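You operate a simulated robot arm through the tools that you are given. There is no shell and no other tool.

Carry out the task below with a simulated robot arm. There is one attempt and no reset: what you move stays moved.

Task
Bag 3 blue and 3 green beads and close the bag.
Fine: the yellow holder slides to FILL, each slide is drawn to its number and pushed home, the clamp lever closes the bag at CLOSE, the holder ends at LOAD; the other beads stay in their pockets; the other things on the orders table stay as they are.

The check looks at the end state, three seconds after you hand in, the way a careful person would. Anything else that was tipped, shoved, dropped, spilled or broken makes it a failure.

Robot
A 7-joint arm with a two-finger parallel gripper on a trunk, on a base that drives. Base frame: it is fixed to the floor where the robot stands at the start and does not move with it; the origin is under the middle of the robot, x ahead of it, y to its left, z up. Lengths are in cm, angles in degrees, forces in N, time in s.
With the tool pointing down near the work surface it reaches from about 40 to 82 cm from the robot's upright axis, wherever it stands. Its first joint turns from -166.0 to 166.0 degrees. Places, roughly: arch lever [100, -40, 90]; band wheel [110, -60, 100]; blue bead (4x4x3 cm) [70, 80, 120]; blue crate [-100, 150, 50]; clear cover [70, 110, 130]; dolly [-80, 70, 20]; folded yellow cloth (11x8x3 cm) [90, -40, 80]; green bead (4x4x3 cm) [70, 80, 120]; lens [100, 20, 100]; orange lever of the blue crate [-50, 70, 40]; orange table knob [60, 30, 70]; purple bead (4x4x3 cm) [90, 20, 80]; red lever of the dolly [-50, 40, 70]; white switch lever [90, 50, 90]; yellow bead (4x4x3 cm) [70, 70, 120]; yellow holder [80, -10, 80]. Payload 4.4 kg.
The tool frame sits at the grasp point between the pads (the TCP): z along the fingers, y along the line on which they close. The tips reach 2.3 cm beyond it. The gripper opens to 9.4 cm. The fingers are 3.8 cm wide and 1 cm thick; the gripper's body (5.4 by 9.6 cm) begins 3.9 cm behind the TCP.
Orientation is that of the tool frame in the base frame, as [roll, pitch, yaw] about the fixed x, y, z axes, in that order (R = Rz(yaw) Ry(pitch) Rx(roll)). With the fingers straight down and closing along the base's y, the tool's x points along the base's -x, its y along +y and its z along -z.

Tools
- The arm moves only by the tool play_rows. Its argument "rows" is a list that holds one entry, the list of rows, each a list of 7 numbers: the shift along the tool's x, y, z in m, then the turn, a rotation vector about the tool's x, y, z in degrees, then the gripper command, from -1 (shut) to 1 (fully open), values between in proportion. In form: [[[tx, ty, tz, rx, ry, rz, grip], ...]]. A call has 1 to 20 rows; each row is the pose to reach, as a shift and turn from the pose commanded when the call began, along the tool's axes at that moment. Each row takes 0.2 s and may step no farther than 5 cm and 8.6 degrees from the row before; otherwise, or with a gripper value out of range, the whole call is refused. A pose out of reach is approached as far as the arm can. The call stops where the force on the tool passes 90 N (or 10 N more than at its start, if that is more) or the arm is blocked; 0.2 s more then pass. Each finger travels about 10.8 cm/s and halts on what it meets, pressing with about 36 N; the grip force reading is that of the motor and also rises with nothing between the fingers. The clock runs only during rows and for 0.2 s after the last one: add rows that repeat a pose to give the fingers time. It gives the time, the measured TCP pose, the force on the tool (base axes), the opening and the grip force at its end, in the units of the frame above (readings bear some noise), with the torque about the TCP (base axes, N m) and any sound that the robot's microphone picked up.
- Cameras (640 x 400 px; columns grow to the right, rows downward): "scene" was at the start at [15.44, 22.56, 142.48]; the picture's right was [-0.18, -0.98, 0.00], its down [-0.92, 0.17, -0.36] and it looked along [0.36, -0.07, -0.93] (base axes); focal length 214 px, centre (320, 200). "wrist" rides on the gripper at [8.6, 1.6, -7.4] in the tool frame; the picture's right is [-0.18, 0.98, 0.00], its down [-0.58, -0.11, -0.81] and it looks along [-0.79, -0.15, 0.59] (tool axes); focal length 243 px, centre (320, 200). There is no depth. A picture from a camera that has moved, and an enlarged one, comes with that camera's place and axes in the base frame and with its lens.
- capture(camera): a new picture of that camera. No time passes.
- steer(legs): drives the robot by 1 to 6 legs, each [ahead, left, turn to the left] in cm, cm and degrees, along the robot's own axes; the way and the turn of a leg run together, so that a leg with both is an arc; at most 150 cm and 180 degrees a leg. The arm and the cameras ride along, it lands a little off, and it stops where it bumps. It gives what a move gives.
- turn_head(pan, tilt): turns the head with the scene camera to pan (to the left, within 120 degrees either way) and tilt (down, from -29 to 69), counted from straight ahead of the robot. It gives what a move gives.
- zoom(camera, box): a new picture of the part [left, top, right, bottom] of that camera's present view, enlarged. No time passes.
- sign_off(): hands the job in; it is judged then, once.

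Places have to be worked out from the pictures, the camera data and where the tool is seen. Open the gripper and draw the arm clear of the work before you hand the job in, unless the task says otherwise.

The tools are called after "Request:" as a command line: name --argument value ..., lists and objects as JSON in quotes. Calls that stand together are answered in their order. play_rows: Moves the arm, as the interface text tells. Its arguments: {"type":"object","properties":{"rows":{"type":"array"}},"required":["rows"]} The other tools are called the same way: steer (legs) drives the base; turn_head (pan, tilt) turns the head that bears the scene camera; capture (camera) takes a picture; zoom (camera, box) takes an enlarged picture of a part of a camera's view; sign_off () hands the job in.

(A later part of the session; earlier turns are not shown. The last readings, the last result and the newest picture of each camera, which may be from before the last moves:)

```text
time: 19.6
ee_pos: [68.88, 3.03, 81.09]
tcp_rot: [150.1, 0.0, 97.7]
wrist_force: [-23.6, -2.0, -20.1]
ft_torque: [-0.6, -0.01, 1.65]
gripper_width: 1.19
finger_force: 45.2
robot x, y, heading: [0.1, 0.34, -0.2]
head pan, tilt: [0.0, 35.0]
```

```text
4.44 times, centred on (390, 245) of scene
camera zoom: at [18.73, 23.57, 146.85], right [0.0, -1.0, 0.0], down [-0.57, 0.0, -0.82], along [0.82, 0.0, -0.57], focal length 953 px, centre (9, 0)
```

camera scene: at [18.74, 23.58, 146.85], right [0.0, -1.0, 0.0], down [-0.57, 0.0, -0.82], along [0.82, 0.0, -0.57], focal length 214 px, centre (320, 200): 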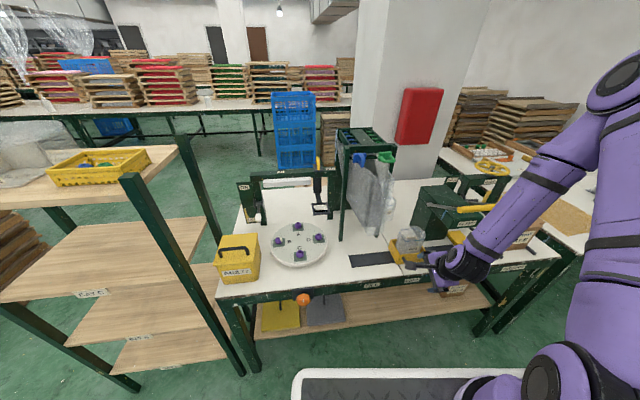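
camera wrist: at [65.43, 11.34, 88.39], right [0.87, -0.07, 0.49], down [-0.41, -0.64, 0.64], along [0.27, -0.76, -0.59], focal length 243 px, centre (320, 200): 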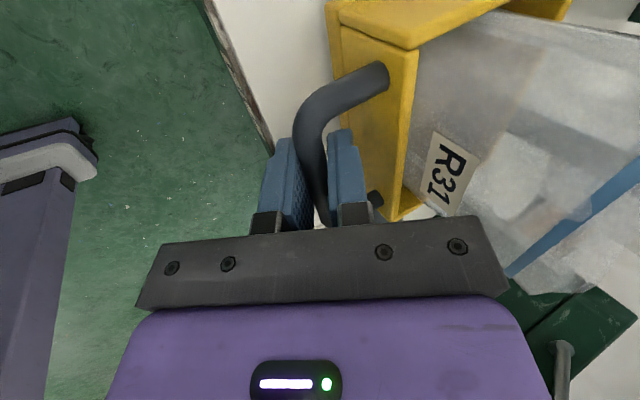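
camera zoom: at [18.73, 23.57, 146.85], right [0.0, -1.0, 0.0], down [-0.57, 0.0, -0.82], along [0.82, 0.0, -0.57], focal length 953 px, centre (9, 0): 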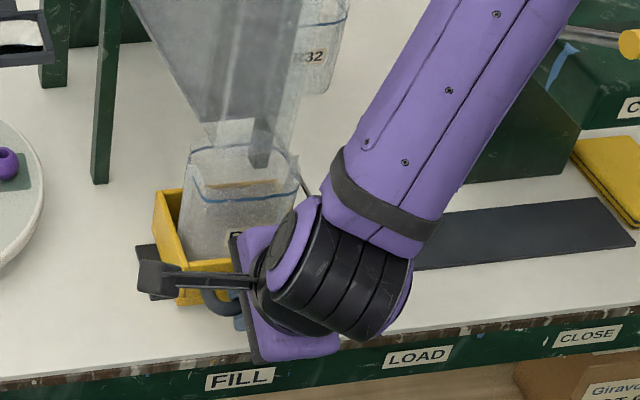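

At u≈-6.2 the holder is aligned with the FILL label. I nudge 3 mm more to feel whether a stop is right here, relaxing the sideways force as well.

Request:
play_rows --rows '[[[0.001, 0, 0, 0, 0, 0, -1], [0.002, 0, 0, 0, 0, 0, -1], [0.003, 0, 0, 0, 0, 0, -1], [0.003, 0, 0, 0, 0, 0, -1]]]'

```text
time: 20.6
ee_pos: [68.79, 3.38, 81.13]
tcp_rot: [150.2, 0.0, 97.7]
wrist_force: [-28.1, -1.2, -29.2]
ft_torque: [-0.8, -0.03, 1.47]
gripper_width: 1.17
finger_force: 45.1
robot x, y, heading: [-0.16, 0.17, 0.1]
head pan, tilt: [0.0, 35.0]
```

Side force has grown toward tool −y; I relax it by shifting 3 mm in tool −y.

Request:
play_rows --rows '[[[0, -0.0015, 0, 0, 0, 0, -1], [0, -0.003, 0, 0, 0, 0, -1], [0, -0.003, 0, 0, 0, 0, -1]]]'

```text
time: 21.4
ee_pos: [68.81, 3.41, 81.09]
tcp_rot: [149.8, 0.0, 97.8]
wrist_force: [-4.4, 1.0, 0.5]
ft_torque: [-0.28, 0.02, 1.85]
gripper_width: 1.18
finger_force: 45.1
robot x, y, heading: [-0.06, 0.15, -0.2]
head pan, tilt: [0.0, 35.0]
```

Force is relaxed. I release (open ~3 cm) and withdraw along the finger axis, then check the alignment with the chute.

Request:
play_rows --rows '[[[0, 0, 0, 0, 0, 0, -0.4], [0, 0, 0, 0, 0, 0, -0.4], [0, 0, -0.02, 0, 0, 0, -0.4], [0, 0, -0.05, 0, 0, 0, -0.4], [0, 0, -0.09, 0, 0, 0, -0.4]]]'

Request:
zoom --camera "scene" --box '[340, 180, 440, 290]'

Request:
capture --camera "wrist"

```text
time: 22.6
ee_pos: [64.16, 2.48, 88.82]
tcp_rot: [150.0, 0.0, 97.8]
wrist_force: [0.7, -1.2, -0.7]
ft_torque: [0.04, 0.01, 0.02]
gripper_width: 2.8
finger_force: 0.1
robot x, y, heading: [0.11, 0.07, 0.1]
head pan, tilt: [0.0, 35.0]
```

```text
3.64 times, centred on (390, 235) of scene
camera zoom: at [18.81, 23.56, 146.84], right [0.0, -1.0, 0.0], down [-0.57, 0.0, -0.82], along [0.82, 0.0, -0.57], focal length 780 px, centre (66, 73)
```

zoom: 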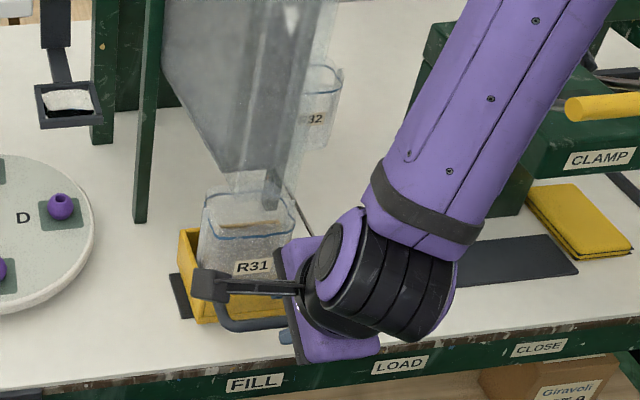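

```text
taken
camera wrist: at [60.7, 10.84, 96.19], right [0.87, -0.07, 0.49], down [-0.42, -0.64, 0.64], along [0.27, -0.76, -0.59], focal length 243 px, centre (320, 200)
```

wrist: 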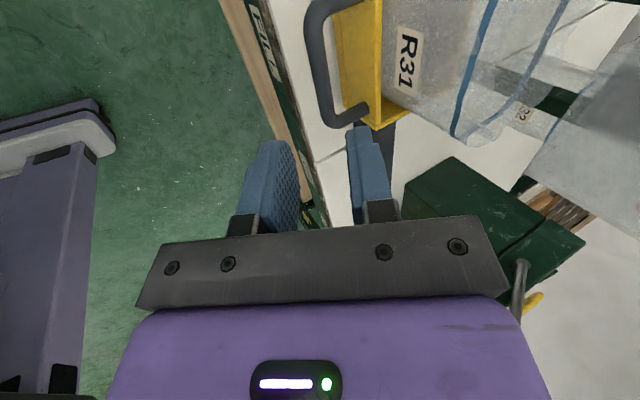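

Released. I roll the tool back by 90° to get the front view of bag and chute.

Request:
play_rows --rows '[[[0, 0, 0, 0, 0, -7.5, 0.5], [0, 0, 0, 0, 0, -15, 1], [0, 0, 0, 0, 0, -22.5, 1], [0, 0, 0, 0, 0, -30, 1], [0, 0, 0, 0, 0, -37.5, 1], [0, 0, 0, 0, 0, -45, 1], [0, 0, 0, 0, 0, -52.5, 1], [0, 0, 0, 0, 0, -60, 1], [0, 0, 0, 0, 0, -67.5, 1], [0, 0, 0, 0, 0, -75, 1], [0, 0, 0, 0, 0, -82.5, 1], [0, 0, 0, 0, 0, -90, 1]]]'

Request:
capture --camera "wrist"

Request:
zoom --camera "scene" --box '[340, 180, 440, 290]'

```text
time: 25.2
ee_pos: [64.22, 2.71, 88.67]
tcp_rot: [-179.9, 29.9, -172.2]
wrist_force: [0.2, -0.3, 0.2]
ft_torque: [0.02, -0.01, -0.01]
gripper_width: 9.4
finger_force: 0.1
robot x, y, heading: [0.06, -0.13, -0.2]
head pan, tilt: [0.0, 35.0]
```

```text
taken
camera wrist: at [52.88, 2.71, 90.87], right [0.02, 1.0, 0.09], down [0.11, -0.09, 0.99], along [0.99, -0.01, -0.12], focal length 243 px, centre (320, 200)
```

wrist: 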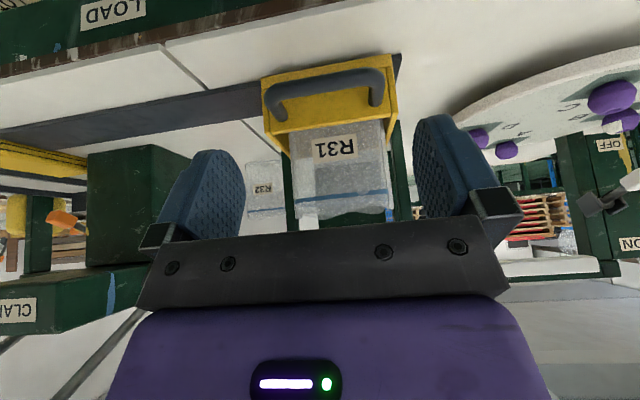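

```text
3.64 times, centred on (390, 235) of scene
camera zoom: at [18.75, 23.55, 146.85], right [0.0, -1.0, 0.0], down [-0.57, 0.0, -0.82], along [0.82, 0.0, -0.57], focal length 780 px, centre (66, 73)
```

zoom: 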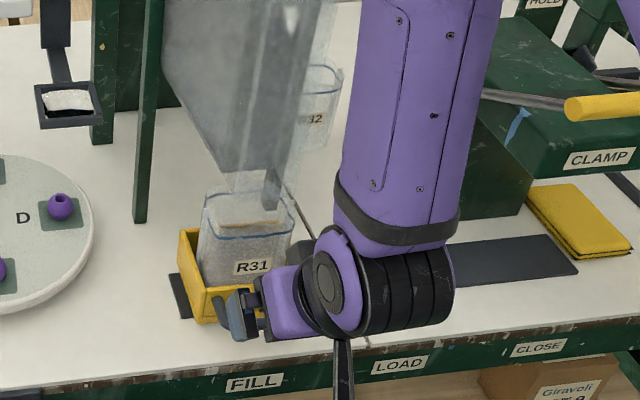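

Holder sits near the track's left end as the label suggests. I rise to z≈104 to view chute outlet and bag together.

Request:
play_rows --rows '[[[0.013, 0, -0.0225, 0, 0, 0, 1], [0.025, 0, -0.045, 0, 0, 0, 1], [0.0375, 0, -0.0675, 0, 0, 0, 1], [0.05, 0, -0.09, 0, 0, 0, 1]]]'

Request:
capture --camera "wrist"

Request:
zoom --camera "wrist" --box '[240, 0, 420, 180]'

```text
time: 26.2
ee_pos: [63.0, 3.94, 91.77]
tcp_rot: [-179.9, 29.8, -172.3]
wrist_force: [0.5, -0.1, -0.1]
ft_torque: [0.02, 0.02, 0.0]
gripper_width: 9.38
finger_force: 0.0
out of reach, approached as far as the arm can: row 1, 2, 3, 4
robot x, y, heading: [-0.17, 0.09, -0.1]
head pan, tilt: [0.0, 35.0]
```

```text
taken
camera wrist: at [51.68, 4.07, 93.89], right [0.03, 1.0, 0.09], down [0.12, -0.09, 0.99], along [0.99, -0.02, -0.12], focal length 243 px, centre (320, 200)
```

wrist: 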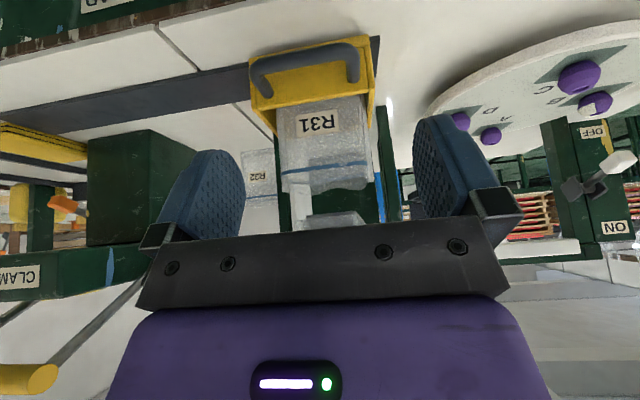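

```text
2.22 times, centred on (330, 90) of wrist
camera zoom: at [51.68, 4.07, 93.89], right [0.03, 1.0, 0.09], down [0.12, -0.09, 0.99], along [0.99, -0.02, -0.12], focal length 539 px, centre (298, 444)
```

zoom: 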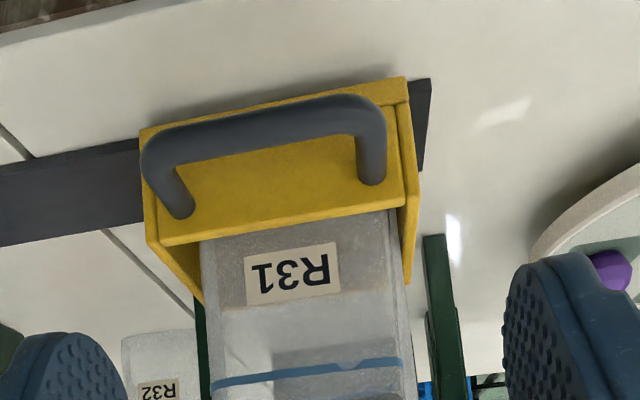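

I mixed the sign of the tool-x shift, so the arm hit its inner reach limit. I now go straight up (tool −x and −z) and see where it goes.

Request:
play_rows --rows '[[[-0.01, 0, -0.0173, 0, 0, 0, 1], [-0.02, 0, -0.0346, 0, 0, 0, 1], [-0.03, 0, -0.052, 0, 0, 0, 1], [-0.04, 0, -0.0693, 0, 0, 0, 1]]]'

```text
time: 27.2
ee_pos: [63.92, 4.01, 100.18]
tcp_rot: [-179.9, 29.9, -172.3]
wrist_force: [0.1, -0.5, 0.2]
ft_torque: [0.01, 0.02, 0.01]
gripper_width: 9.41
finger_force: 0.0
out of reach, approached as far as the arm can: row 1, 2, 3, 4
robot x, y, heading: [0.26, -0.13, 0.0]
head pan, tilt: [0.0, 35.0]
```

I test with a small forward shift (2 cm) to resynchronise the commanded pose.

Request:
play_rows --rows '[[[-0.0173, 0, 0.01, 0, 0, 0, 1]]]'

Request:
capture --camera "wrist"

```text
time: 27.6
ee_pos: [65.97, 4.26, 100.19]
tcp_rot: [-180.0, 30.0, -172.3]
wrist_force: [-0.5, -0.4, -0.6]
ft_torque: [0.0, -0.02, 0.01]
gripper_width: 9.4
finger_force: 0.1
robot x, y, heading: [0.31, 0.13, -0.3]
head pan, tilt: [0.0, 35.0]
```

```text
taken
camera wrist: at [54.53, 4.41, 102.33], right [0.03, 1.0, 0.09], down [0.11, -0.09, 0.99], along [0.99, -0.02, -0.12], focal length 243 px, centre (320, 200)
```

wrist: 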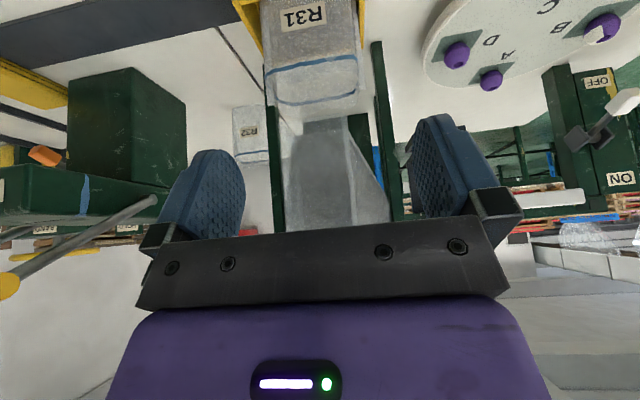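

Relative moves start from the reached pose. Now I zoom to check bag vs chute outlet.

Request:
zoom --camera "wrist" --box '[240, 20, 420, 220]'

```text
2.00 times, centred on (330, 120) of wrist
camera zoom: at [54.53, 4.41, 102.33], right [0.03, 1.0, 0.09], down [0.11, -0.09, 0.99], along [0.99, -0.02, -0.12], focal length 485 px, centre (300, 360)
```

zoom: 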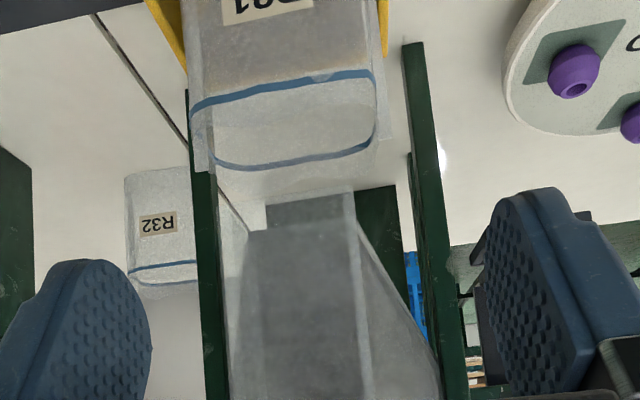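

Chute outlet and bag look roughly aligned; I zoom further to measure precisely.

Request:
zoom --camera "wrist" --box '[250, 70, 380, 150]'

```text
4.92 times, centred on (315, 110) of wrist
camera zoom: at [54.53, 4.41, 102.33], right [0.03, 1.0, 0.09], down [0.11, -0.09, 0.99], along [0.99, -0.02, -0.12], focal length 1194 px, centre (345, 643)
```

zoom: 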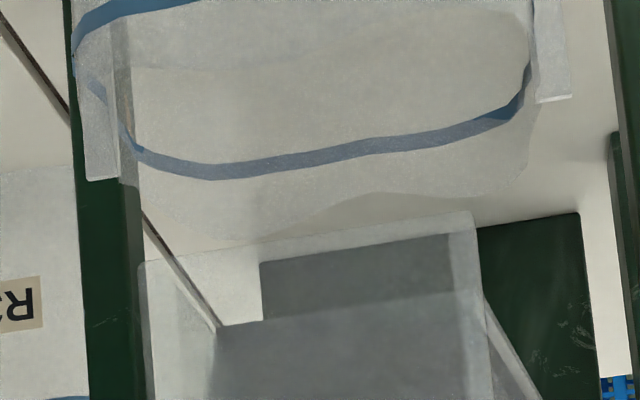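

The chute outlet is centred at u≈-5.9, bag at u≈-6.0: well aligned. Now I raise the arm to z≈126 in front of the tower and steepen the tool to 75° for the slides.

Request:
play_rows --rows '[[[-0.0223, 0.0063, -0.0371, 0, 2.5, 0, 1], [-0.0447, 0.0126, -0.0742, 0, 5, 0, 1], [-0.067, 0.0189, -0.1113, 0, 7.5, 0, 1], [-0.0893, 0.0251, -0.1485, 0, 10, 0, 1], [-0.1117, 0.0314, -0.1856, 0, 12.5, 0, 1], [-0.134, 0.0377, -0.2227, 0, 15, 0, 1]]]'

Request:
capture --camera "wrist"

Request:
zoom --camera "wrist" --box '[250, 60, 440, 230]'

```text
time: 29.0
ee_pos: [65.81, 8.03, 126.44]
tcp_rot: [-180.0, 15.0, -172.2]
wrist_force: [0.2, 0.7, -0.6]
ft_torque: [-0.01, -0.03, -0.01]
gripper_width: 9.41
finger_force: 0.0
robot x, y, heading: [0.16, -0.22, -0.0]
head pan, tilt: [0.0, 35.0]
```

```text
taken
camera wrist: at [55.41, 8.32, 131.43], right [0.05, 1.0, 0.05], down [0.37, -0.06, 0.93], along [0.93, -0.03, -0.37], focal length 243 px, centre (320, 200)
```

wrist: 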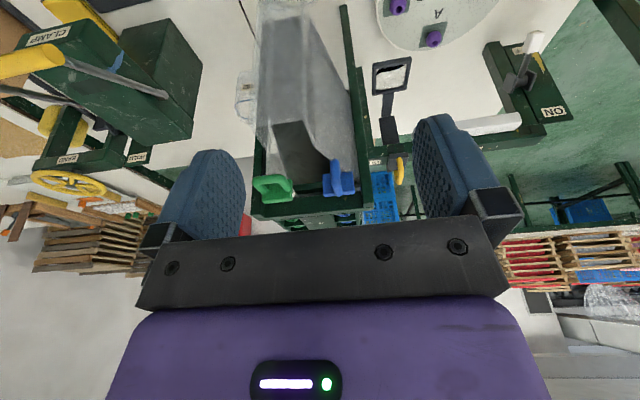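

```text
2.35 times, centred on (345, 145) of wrist
camera zoom: at [55.41, 8.32, 131.43], right [0.05, 1.0, 0.05], down [0.37, -0.06, 0.93], along [0.93, -0.03, -0.37], focal length 571 px, centre (261, 329)
```

zoom: 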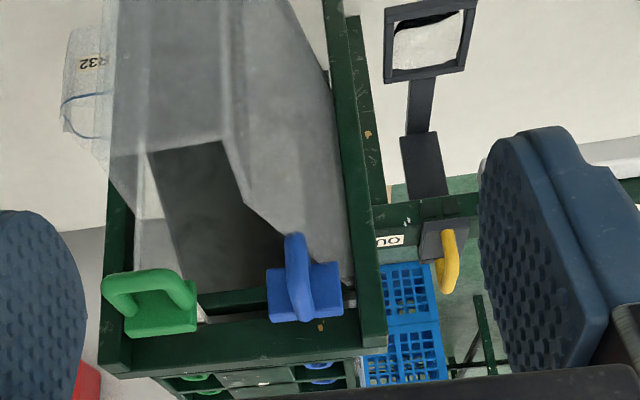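

Blue crossbar measured at ≈(83,9.5,117.2). I move above it (z≈125) with the gripper opened ~5 cm.

Request:
play_rows --rows '[[[-0.039, -0.002, 0.0142, 0, 0, 0, 0.06], [-0.078, -0.004, 0.0284, 0, 0, 0, 0.06], [-0.117, -0.006, 0.0425, 0, 0, 0, 0.06], [-0.156, -0.0079, 0.0567, 0, 0, 0, 0.06], [-0.156, -0.0079, 0.0567, 0, 0, 0, 0.06]]]'

Request:
capture --camera "wrist"

Request:
zoom --camera "scene" --box '[320, 100, 440, 180]'

```text
time: 30.2
ee_pos: [82.39, 9.51, 124.81]
tcp_rot: [-180.0, 14.9, -172.2]
wrist_force: [-0.5, 0.3, -0.7]
ft_torque: [-0.01, -0.03, -0.01]
gripper_width: 5.01
finger_force: 0.0
robot x, y, heading: [0.06, 0.11, 0.1]
head pan, tilt: [0.0, 35.0]
```

```text
taken
camera wrist: at [72.09, 9.74, 129.75], right [0.04, 1.0, 0.05], down [0.36, -0.06, 0.93], along [0.93, -0.02, -0.37], focal length 243 px, centre (320, 200)
```

wrist: 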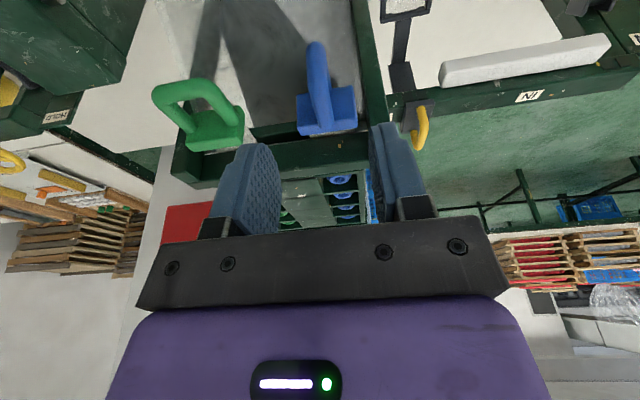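

```text
5.00 times, centred on (380, 140) of scene
camera zoom: at [18.74, 23.57, 146.85], right [0.0, -1.0, 0.0], down [-0.57, 0.0, -0.82], along [0.82, 0.0, -0.57], focal length 1072 px, centre (20, 500)
```

zoom: 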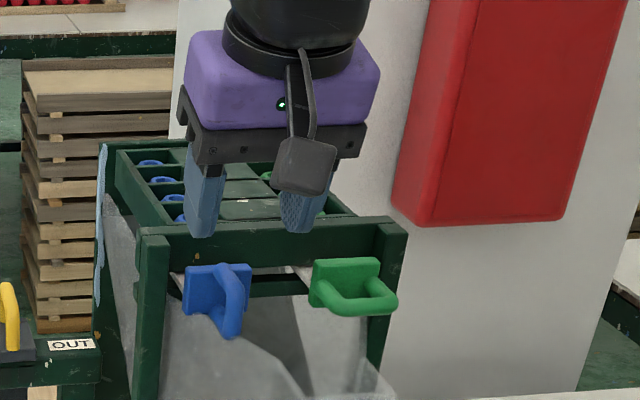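

I zoom the wrist view to check lateral alignment with the blue crossbar.

Request:
zoom --camera "wrist" --box '[240, 20, 420, 220]'

```text
2.00 times, centred on (330, 120) of wrist
camera zoom: at [72.09, 9.74, 129.75], right [0.04, 1.0, 0.05], down [0.36, -0.06, 0.93], along [0.93, -0.02, -0.37], focal length 485 px, centre (300, 360)
```

zoom: 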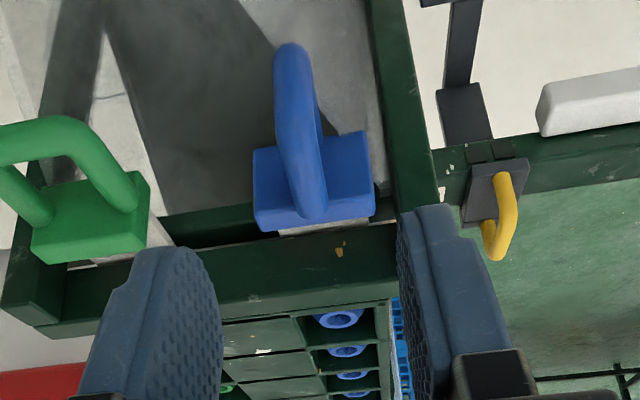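

Crossbar is at y≈9.65, so I descend straight down to z≈118.7 with a 1.5 mm sideways correction.

Request:
play_rows --rows '[[[0.0053, 0.0005, 0.0196, 0, 0, 0, 0.06], [0.0105, 0.001, 0.0392, 0, 0, 0, 0.06], [0.0158, 0.0015, 0.0585, 0, 0, 0, 0.06]]]'

Request:
capture --camera "wrist"

Request:
zoom --camera "scene" --box '[330, 120, 410, 175]'

```text
time: 31.0
ee_pos: [82.38, 9.57, 118.76]
tcp_rot: [180.0, 15.1, -172.2]
wrist_force: [-0.3, -0.3, 0.1]
ft_torque: [-0.02, 0.01, 0.02]
gripper_width: 4.96
finger_force: 0.0
robot x, y, heading: [-0.13, 0.08, 0.0]
head pan, tilt: [0.0, 35.0]
```

```text
taken
camera wrist: at [71.95, 9.89, 123.76], right [0.04, 1.0, 0.05], down [0.36, -0.06, 0.93], along [0.93, -0.02, -0.37], focal length 243 px, centre (320, 200)
```

wrist: 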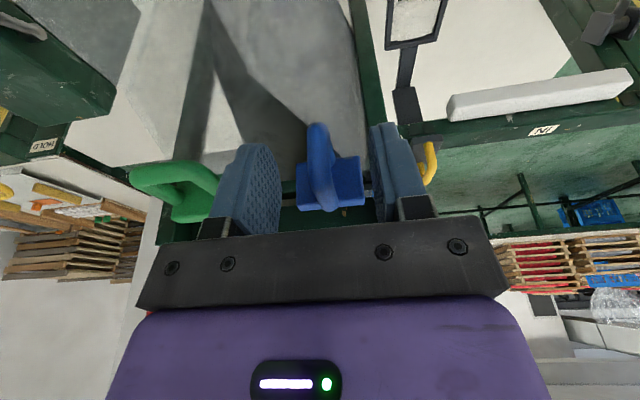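

```text
7.27 times, centred on (370, 148) of scene
camera zoom: at [18.73, 23.57, 146.85], right [0.0, -1.0, 0.0], down [-0.57, 0.0, -0.82], along [0.82, 0.0, -0.57], focal length 1560 px, centre (-44, 582)
```

zoom: 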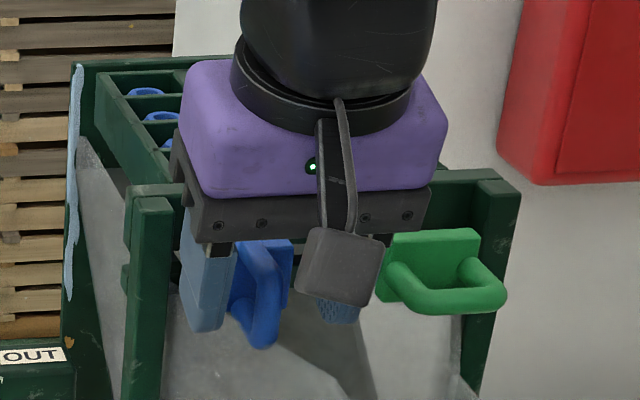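

The blue loop is between the fingers. I close on it.

Request:
play_rows --rows '[[[0, 0, 0, 0, 0, 0, -1], [0, 0, 0, 0, 0, 0, -1], [0, 0, 0, 0, 0, 0, -1]]]'

Request:
zoom --camera "wrist" --box '[240, 80, 420, 240]'

Request:
zoom --camera "scene" --box '[330, 120, 410, 175]'

```text
time: 31.8
ee_pos: [82.27, 9.63, 118.79]
tcp_rot: [-180.0, 15.0, -172.3]
wrist_force: [0.3, -4.3, -2.6]
ft_torque: [0.04, -0.57, -0.09]
gripper_width: 1.16
finger_force: 44.7
robot x, y, heading: [-0.15, -0.08, -0.1]
head pan, tilt: [0.0, 35.0]
```

```text
2.50 times, centred on (330, 160) of wrist
camera zoom: at [71.97, 9.85, 123.75], right [0.04, 1.0, 0.05], down [0.36, -0.06, 0.93], along [0.93, -0.02, -0.37], focal length 606 px, centre (295, 300)
```

zoom: 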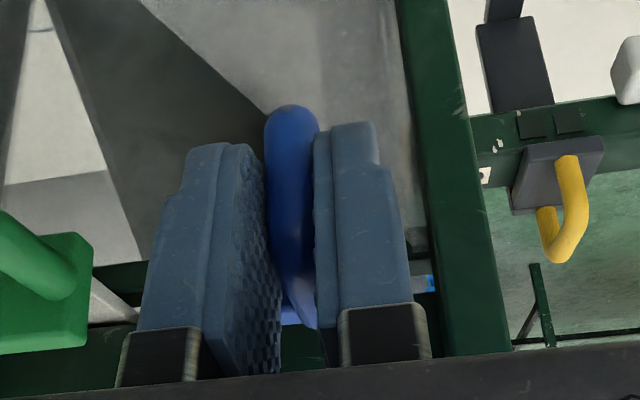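

```text
7.27 times, centred on (370, 148) of scene
camera zoom: at [18.76, 23.55, 146.85], right [0.0, -1.0, 0.0], down [-0.57, 0.0, -0.82], along [0.82, 0.0, -0.57], focal length 1560 px, centre (-44, 582)
```

zoom: 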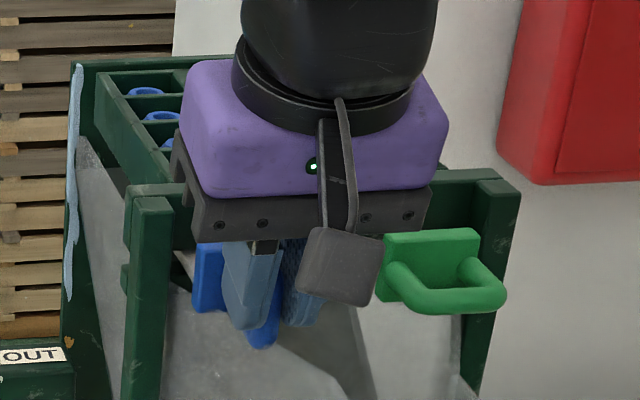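

Firm grip on the blue loop. I draw 2 cm first and look for number marks.

Request:
play_rows --rows '[[[0.0048, 0, -0.0013, 0, 0, 0, -1], [0.0097, 0, -0.0026, 0, 0, 0, -1], [0.0145, 0, -0.0039, 0, 0, 0, -1], [0.0193, 0, -0.0052, 0, 0, 0, -1]]]'

Request:
capture --camera "wrist"

Request:
zoom --camera "scene" --box '[330, 110, 410, 175]'

Request:
zoom --camera "wrist" --box '[260, 140, 420, 240]'

```text
time: 32.8
ee_pos: [80.41, 9.35, 118.71]
tcp_rot: [-179.9, 15.0, -172.4]
wrist_force: [1.3, -9.4, 7.9]
ft_torque: [-0.11, 0.81, -0.12]
gripper_width: 1.16
finger_force: 44.9
robot x, y, heading: [-0.12, -0.07, 0.2]
head pan, tilt: [0.0, 35.0]
```

```text
taken
camera wrist: at [69.94, 9.58, 123.75], right [0.05, 1.0, 0.05], down [0.36, -0.06, 0.93], along [0.93, -0.02, -0.37], focal length 243 px, centre (320, 200)
```

wrist: 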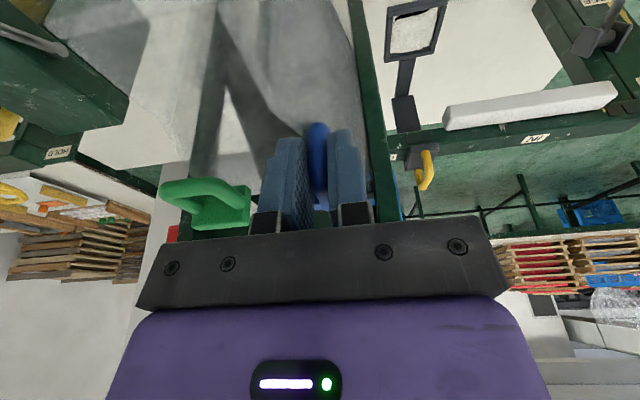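

```text
6.15 times, centred on (370, 142) of scene
camera zoom: at [18.73, 23.52, 146.86], right [0.0, -1.0, 0.0], down [-0.57, 0.0, -0.82], along [0.82, 0.0, -0.57], focal length 1320 px, centre (12, 554)
```

zoom: 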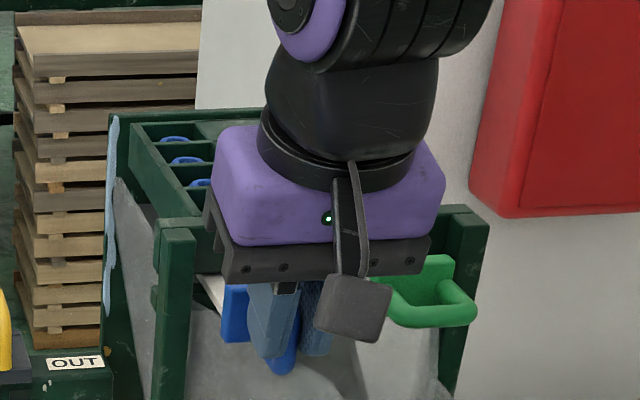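

```text
4.00 times, centred on (340, 190) of wrist
camera zoom: at [69.94, 9.58, 123.75], right [0.05, 1.0, 0.05], down [0.36, -0.06, 0.93], along [0.93, -0.02, -0.37], focal length 970 px, centre (240, 240)
```

zoom: 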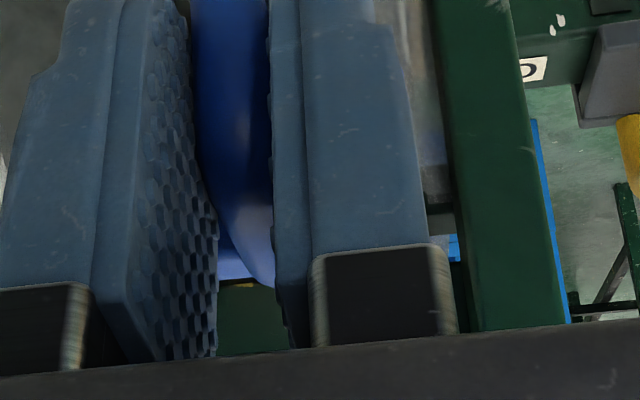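

The slide follows. I draw another 4 cm (total ≈6), with a slight −y relief, watching readings and sounds.

Request:
play_rows --rows '[[[0.0077, -0.0005, -0.0021, 0, 0, 0, -1], [0.0155, -0.001, -0.0041, 0, 0, 0, -1], [0.0232, -0.001, -0.0062, 0, 0, 0, -1], [0.0309, -0.001, -0.0083, 0, 0, 0, -1], [0.0386, -0.001, -0.0104, 0, 0, 0, -1]]]'

Request:
zoom --camera "scene" --box '[330, 110, 410, 175]'

Request:
capture --camera "wrist"

```text
time: 34.0
ee_pos: [76.49, 8.75, 118.72]
tcp_rot: [179.9, 15.2, -172.2]
wrist_force: [0.2, -2.2, 25.5]
ft_torque: [-0.07, 0.37, -0.02]
gripper_width: 1.16
finger_force: 45.1
robot x, y, heading: [0.26, -0.24, 0.1]
head pan, tilt: [0.0, 35.0]
```

```text
6.15 times, centred on (370, 142) of scene
camera zoom: at [18.66, 23.55, 146.86], right [0.0, -1.0, 0.0], down [-0.57, 0.0, -0.82], along [0.82, 0.0, -0.57], focal length 1320 px, centre (12, 554)
```

zoom: 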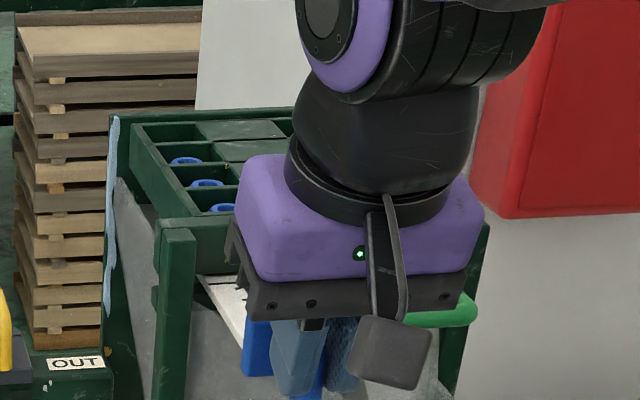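

```text
taken
camera wrist: at [65.98, 9.04, 123.71], right [0.04, 1.0, 0.05], down [0.36, -0.06, 0.93], along [0.93, -0.02, -0.36], focal length 243 px, centre (320, 200)
```

wrist: 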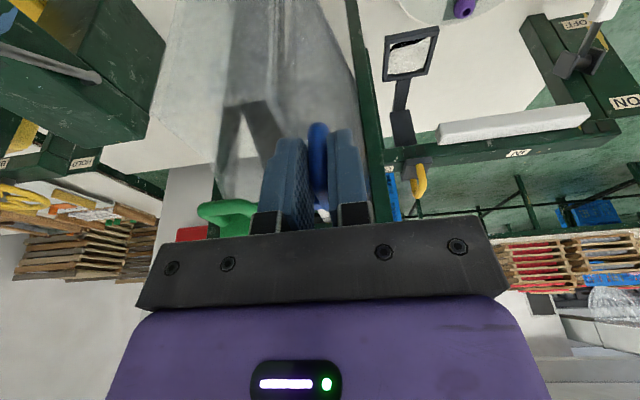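

One blue bead (rear pocket) has dropped at ~6 cm. A white plate with some mark shows near the beam; I zoom in to read it.

Request:
zoom --camera "scene" --box '[350, 145, 380, 165]'

Request:
zoom --camera "wrist" --box '[290, 180, 350, 240]'

```text
16.00 times, centred on (365, 155) of scene
camera zoom: at [18.66, 23.55, 146.86], right [0.0, -1.0, 0.0], down [-0.57, 0.0, -0.82], along [0.82, 0.0, -0.57], focal length 3432 px, centre (-400, 920)
```

zoom: 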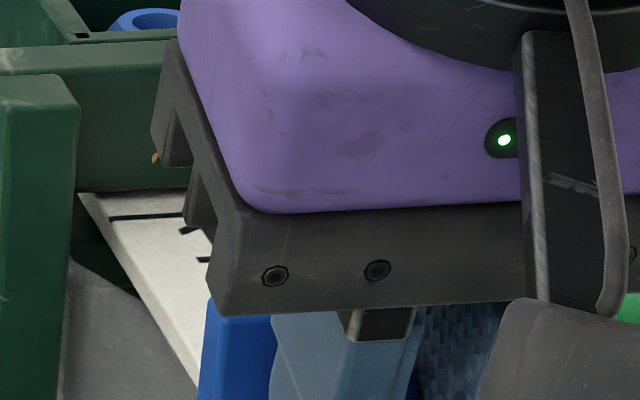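

```text
6.67 times, centred on (320, 210) of wrist
camera zoom: at [65.98, 9.04, 123.71], right [0.04, 1.0, 0.05], down [0.36, -0.06, 0.93], along [0.93, -0.02, -0.36], focal length 1618 px, centre (320, 133)
```

zoom: 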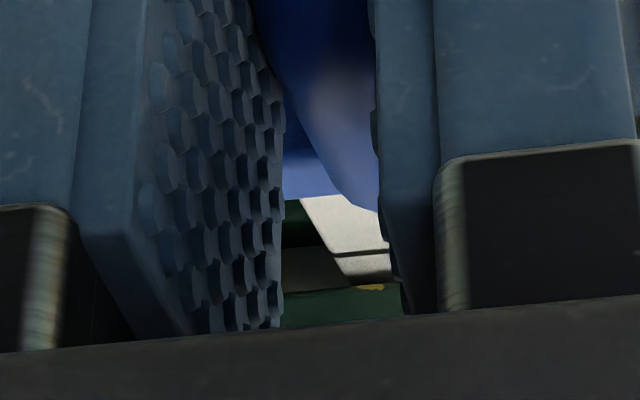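

A line mark and digit show on the slide: line 1 is ~1.2 cm past the beam at 5.85 cm drawn, so line 1 ≈ 4.6 cm. I relieve the upward force (raise 1.5 mm) and draw 3 cm more to check line 2.

Request:
play_rows --rows '[[[-0.0004, 0, -0.0014, 0, 0, 0, -1], [0.0069, 0, -0.0034, 0, 0, 0, -1], [0.0142, 0, -0.0053, 0, 0, 0, -1], [0.0214, 0, -0.0073, 0, 0, 0, -1], [0.0286, 0, -0.0092, 0, 0, 0, -1]]]'

Request:
zoom --camera "scene" --box '[350, 140, 380, 165]'

Request:
zoom --camera "scene" --box '[330, 110, 410, 175]'

Request:
zoom --camera "wrist" --box '[290, 180, 350, 240]'

```text
time: 35.2
ee_pos: [73.5, 8.41, 118.69]
tcp_rot: [179.9, 14.9, -172.3]
wrist_force: [-0.6, 2.7, 1.5]
ft_torque: [0.09, -0.42, -0.01]
gripper_width: 1.18
finger_force: 44.9
robot x, y, heading: [-0.03, -0.15, 0.0]
head pan, tilt: [0.0, 35.0]
```

```text
16.00 times, centred on (365, 152) of scene
camera zoom: at [18.73, 23.59, 146.85], right [0.0, -1.0, 0.0], down [-0.57, 0.0, -0.82], along [0.82, 0.0, -0.57], focal length 3432 px, centre (-400, 960)
```

zoom: 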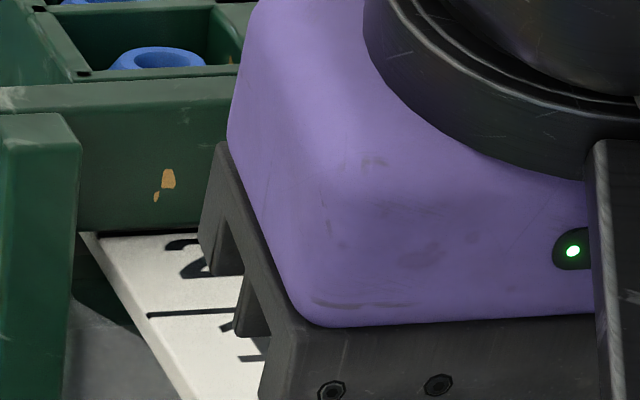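

```text
6.15 times, centred on (370, 142) of scene
camera zoom: at [18.73, 23.59, 146.85], right [0.0, -1.0, 0.0], down [-0.57, 0.0, -0.82], along [0.82, 0.0, -0.57], focal length 1320 px, centre (12, 554)
```

zoom: 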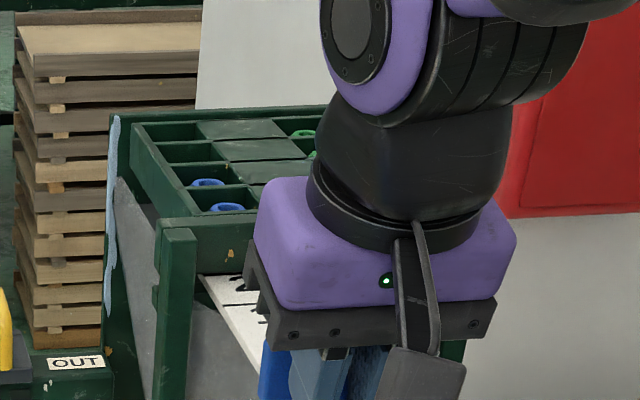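

```text
6.67 times, centred on (320, 210) of wrist
camera zoom: at [63.03, 8.65, 123.76], right [0.04, 1.0, 0.05], down [0.37, -0.06, 0.93], along [0.93, -0.02, -0.37], focal length 1618 px, centre (320, 133)
```

zoom: 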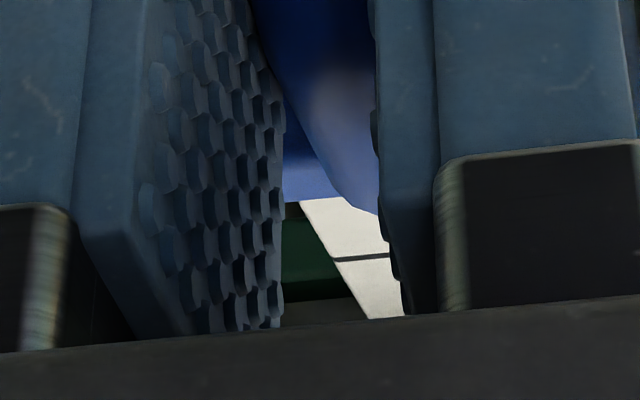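

Two blue beads have dropped and the "2" has emerged with its line about to show (8.85 cm). Line spacing ≈4.3 cm, so "3" should be at ≈13.2 cm; I draw 4.0 cm more and look.

Request:
play_rows --rows '[[[0.0077, 0, -0.0021, 0, 0, 0, -1], [0.0155, 0, -0.0041, 0, 0, 0, -1], [0.0232, 0, -0.0062, 0, 0, 0, -1], [0.0309, 0, -0.0083, 0, 0, 0, -1], [0.0386, 0, -0.0104, 0, 0, 0, -1]]]'

Request:
zoom --camera "scene" --box '[350, 140, 380, 165]'

Request:
zoom --camera "scene" --box '[330, 110, 410, 175]'

```text
time: 36.4
ee_pos: [69.54, 7.81, 118.69]
tcp_rot: [-180.0, 14.9, -172.2]
wrist_force: [-1.0, 8.4, -19.4]
ft_torque: [0.12, 0.07, 0.08]
gripper_width: 1.18
finger_force: 44.9
robot x, y, heading: [0.37, 0.02, -0.2]
head pan, tilt: [0.0, 35.0]
```

```text
16.00 times, centred on (365, 152) of scene
camera zoom: at [18.8, 23.63, 146.83], right [0.0, -1.0, 0.0], down [-0.57, 0.0, -0.82], along [0.82, 0.0, -0.57], focal length 3432 px, centre (-400, 960)
```

zoom: 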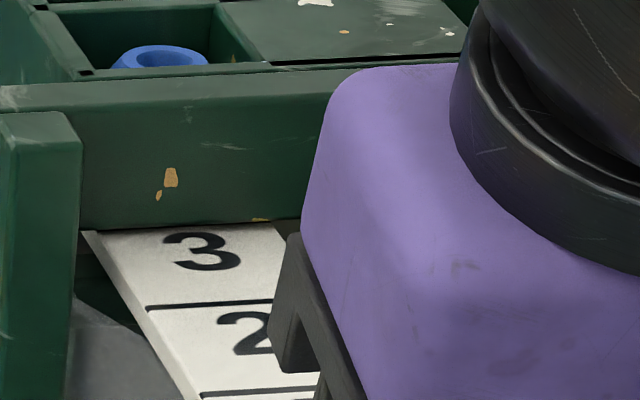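

```text
6.15 times, centred on (370, 142) of scene
camera zoom: at [18.8, 23.63, 146.83], right [0.0, -1.0, 0.0], down [-0.57, 0.0, -0.82], along [0.82, 0.0, -0.57], focal length 1320 px, centre (12, 554)
```

zoom: 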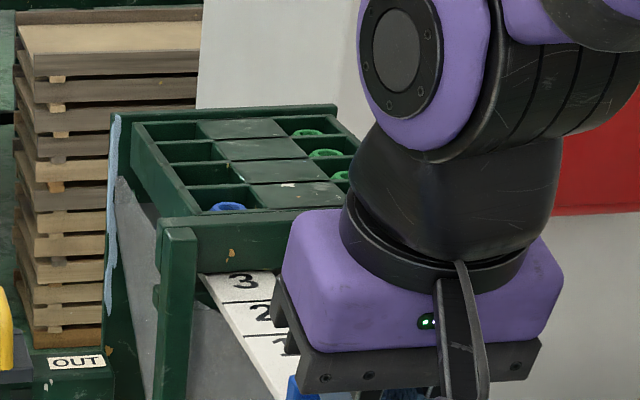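

Three blue beads have dropped (one left) and the "3" is shown. I now push the blue slide home along the same line, 12.95 cm back.

Request:
play_rows --rows '[[[-0.0087, 0.0001, 0.0037, 0, 0, 0, -1], [-0.0184, 0.0002, 0.0064, 0, 0, 0, -1], [-0.0281, 0.0003, 0.009, 0, 0, 0, -1], [-0.0378, 0.0004, 0.0116, 0, 0, 0, -1], [-0.0475, 0.0005, 0.0142, 0, 0, 0, -1], [-0.0572, 0.0006, 0.0168, 0, 0, 0, -1], [-0.0669, 0.0007, 0.0194, 0, 0, 0, -1], [-0.0766, 0.0008, 0.022, 0, 0, 0, -1], [-0.0863, 0.001, 0.0246, 0, 0, 0, -1], [-0.096, 0.001, 0.0272, 0, 0, 0, -1], [-0.1057, 0.001, 0.0298, 0, 0, 0, -1], [-0.1154, 0.001, 0.0324, 0, 0, 0, -1], [-0.1247, 0.001, 0.0349, 0, 0, 0, -1], [-0.1247, 0.001, 0.0349, 0, 0, 0, -1]]]'

Request:
zoom --camera "scene" --box '[330, 110, 410, 175]'

Request:
capture --camera "wrist"

```text
time: 39.4
ee_pos: [82.39, 9.48, 118.87]
tcp_rot: [179.9, 15.1, -172.3]
wrist_force: [0.7, -5.3, 19.6]
ft_torque: [0.14, -1.0, -0.01]
gripper_width: 1.19
finger_force: 44.5
robot x, y, heading: [0.11, -0.02, -0.3]
head pan, tilt: [0.0, 35.0]
```

```text
6.15 times, centred on (370, 142) of scene
camera zoom: at [18.68, 23.54, 146.86], right [0.0, -1.0, 0.0], down [-0.57, 0.0, -0.82], along [0.82, 0.0, -0.57], focal length 1320 px, centre (12, 554)
```

zoom: 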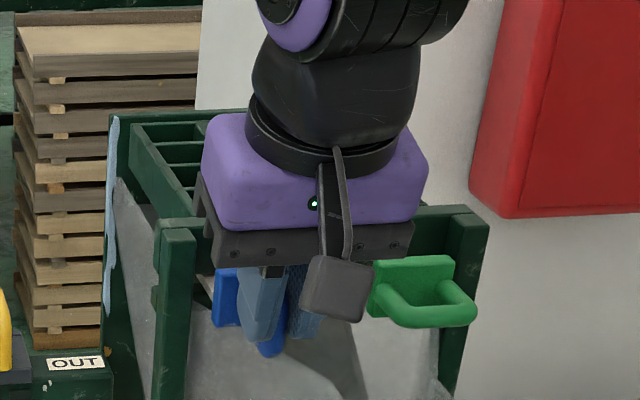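

```text
taken
camera wrist: at [71.91, 9.83, 123.72], right [0.04, 1.0, 0.05], down [0.36, -0.06, 0.93], along [0.93, -0.02, -0.36], focal length 243 px, centre (320, 200)
```

wrist: 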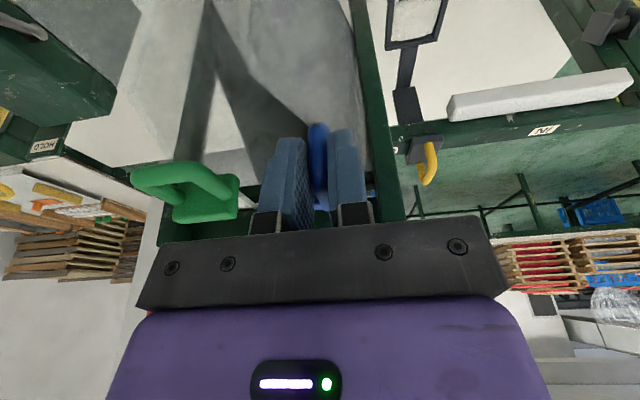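

Back at the start position with no stop force yet; I press a further 4 mm to make sure it is home.

Request:
play_rows --rows '[[[-0.0015, 0, 0.0004, 0, 0, 0, -1], [-0.0029, 0, 0.0008, 0, 0, 0, -1], [-0.0039, 0, 0.001, 0, 0, 0, -1]]]'

```text
time: 40.2
ee_pos: [82.37, 9.62, 118.64]
tcp_rot: [-180.0, 14.8, -172.3]
wrist_force: [-24.6, -10.4, 22.7]
ft_torque: [-0.05, 0.02, -0.13]
gripper_width: 1.17
finger_force: 45.1
robot x, y, heading: [0.0, 0.16, 0.1]
head pan, tilt: [0.0, 35.0]
```

Stop felt (−25 N, no motion): the blue slide is home. I open and rise straight up.

Request:
play_rows --rows '[[[0, 0, 0, 0, 0, 0, 0.06], [0, 0, 0, 0, 0, 0, 0.06], [0, 0, 0, 0, 0, 0, 0.06], [-0.0078, 0, -0.029, 0, 0, 0, 0.06], [-0.0181, 0, -0.0676, 0, 0, 0, 0.06]]]'

Request:
zoom --camera "scene" --box '[330, 110, 410, 175]'

Request:
zoom --camera "wrist" --box '[140, 20, 420, 220]'

```text
time: 41.4
ee_pos: [82.69, 9.77, 125.47]
tcp_rot: [-180.0, 14.9, -172.3]
wrist_force: [0.6, 0.9, -0.9]
ft_torque: [-0.03, 0.01, 0.02]
gripper_width: 4.97
finger_force: 0.0
robot x, y, heading: [-0.08, -0.25, -0.1]
head pan, tilt: [0.0, 35.0]
```

```text
6.15 times, centred on (370, 142) of scene
camera zoom: at [18.79, 23.58, 146.84], right [0.0, -1.0, 0.0], down [-0.57, 0.0, -0.82], along [0.82, 0.0, -0.57], focal length 1320 px, centre (12, 554)
```

zoom: 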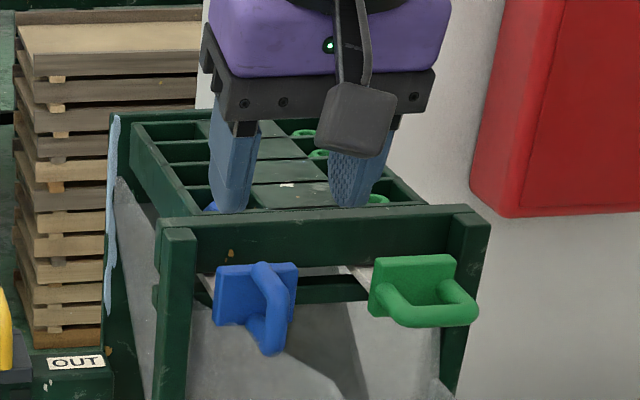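

```text
2.00 times, centred on (280, 120) of wrist
camera zoom: at [72.34, 10.05, 130.56], right [0.04, 1.0, 0.05], down [0.37, -0.06, 0.93], along [0.93, -0.02, -0.37], focal length 485 px, centre (400, 360)
```

zoom: 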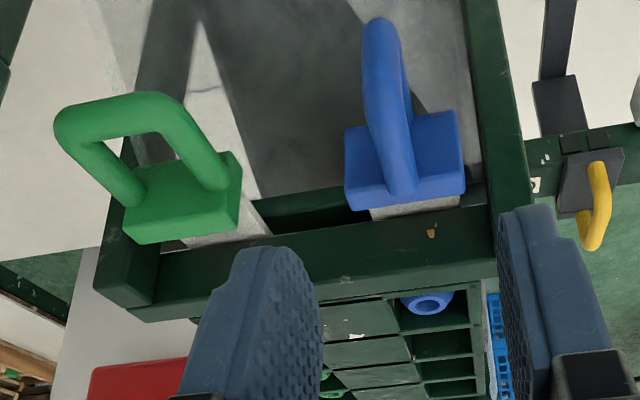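

Blue is home: three pockets empty, one bead left. Now to green: I shift −8.6 cm along u above its handle, turn the tool fully vertical and open to 7.5 cm.

Request:
play_rows --rows '[[[0.0009, -0.0288, 0.0015, 0, 5, 0, 0.4], [0.0018, -0.0575, 0.003, 0, 10, 0, 0.6], [0.0027, -0.0863, 0.0044, 0, 15, 0, 0.6], [0.0027, -0.0863, 0.0044, 0, 15, 0, 0.6]]]'

Request:
capture --camera "wrist"

Request:
zoom --camera "wrist" --box '[220, 0, 420, 160]'

Request:
zoom --camera "scene" --box '[330, 110, 430, 175]'

```text
time: 42.4
ee_pos: [83.67, 1.22, 125.08]
tcp_rot: [180.0, -0.1, -172.2]
wrist_force: [-0.7, -0.3, 0.4]
ft_torque: [-0.02, 0.02, -0.03]
gripper_width: 7.52
finger_force: 0.0
robot x, y, heading: [-0.11, 0.22, -0.3]
head pan, tilt: [0.0, 35.0]
```

```text
taken
camera wrist: at [74.94, 1.72, 132.57], right [0.05, 1.0, 0.0], down [0.59, -0.03, 0.81], along [0.8, -0.04, -0.59], focal length 243 px, centre (320, 200)
```

wrist: 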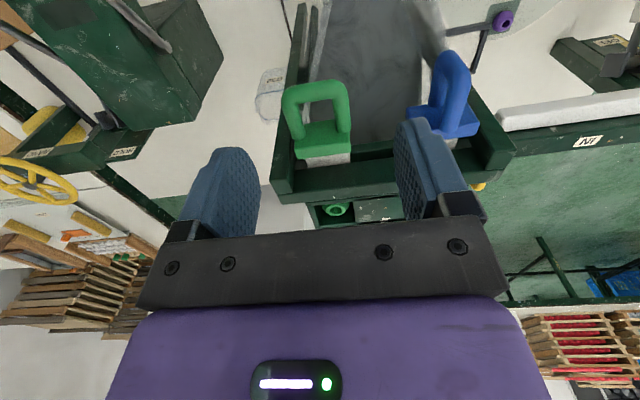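

```text
2.50 times, centred on (320, 80) of wrist
camera zoom: at [74.94, 1.72, 132.57], right [0.05, 1.0, 0.0], down [0.59, -0.03, 0.81], along [0.8, -0.04, -0.59], focal length 606 px, centre (320, 500)
```

zoom: 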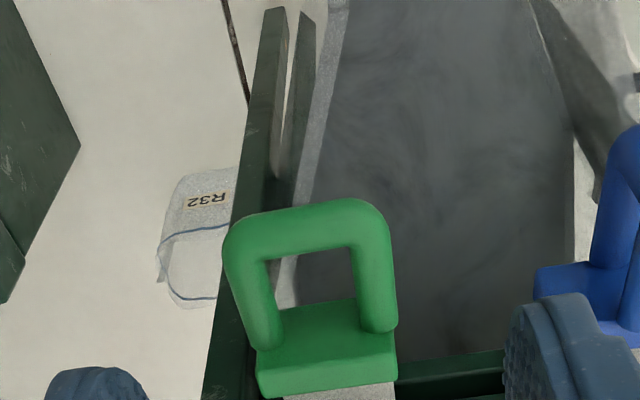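

```text
6.15 times, centred on (380, 142) of scene
camera zoom: at [18.75, 23.57, 146.85], right [0.0, -1.0, 0.0], down [-0.57, 0.0, -0.82], along [0.82, 0.0, -0.57], focal length 1320 px, centre (-49, 554)
```

zoom: 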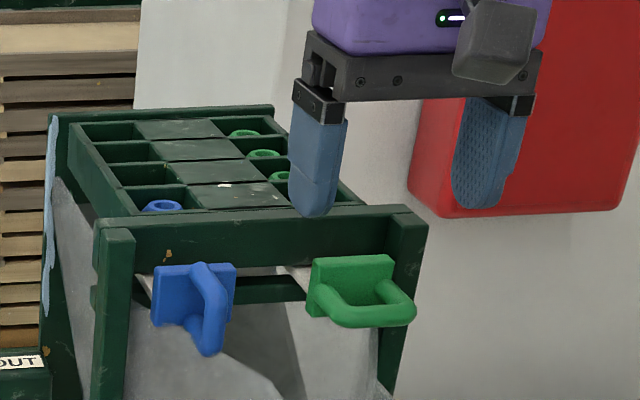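

Green loop centre ≈(83.6,1.0,117), 4.7 cm wide, well between the open fingers. I descend vertically to z≈118.3.

Request:
play_rows --rows '[[[0, -0.0005, 0.023, 0, 0, 0, 0.6], [0, -0.001, 0.046, 0, 0, 0, 0.6], [0, -0.0015, 0.0675, 0, 0, 0, 0.6]]]'

Request:
capture --camera "wrist"

Request:
zoom --camera "scene" --box '[330, 110, 430, 175]'

```text
time: 43.2
ee_pos: [83.7, 1.04, 118.41]
tcp_rot: [-180.0, 0.0, -172.3]
wrist_force: [-0.7, -0.5, 0.0]
ft_torque: [0.02, 0.01, 0.02]
gripper_width: 7.52
finger_force: 0.1
robot x, y, heading: [-0.06, 0.27, -0.0]
head pan, tilt: [0.0, 35.0]
```

```text
taken
camera wrist: at [74.94, 1.42, 125.88], right [0.05, 1.0, 0.0], down [0.59, -0.03, 0.81], along [0.81, -0.04, -0.59], focal length 243 px, centre (320, 200)
```

wrist: 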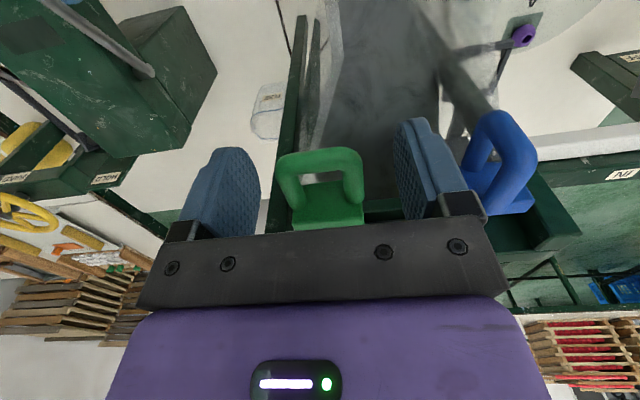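

```text
6.15 times, centred on (380, 142) of scene
camera zoom: at [18.73, 23.57, 146.85], right [0.0, -1.0, 0.0], down [-0.57, 0.0, -0.82], along [0.82, 0.0, -0.57], focal length 1320 px, centre (-49, 554)
```

zoom: 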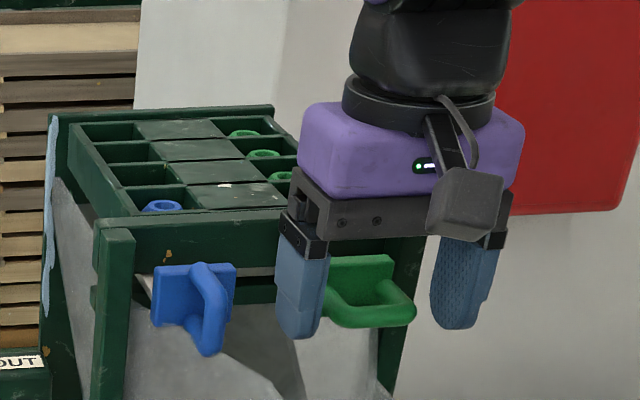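

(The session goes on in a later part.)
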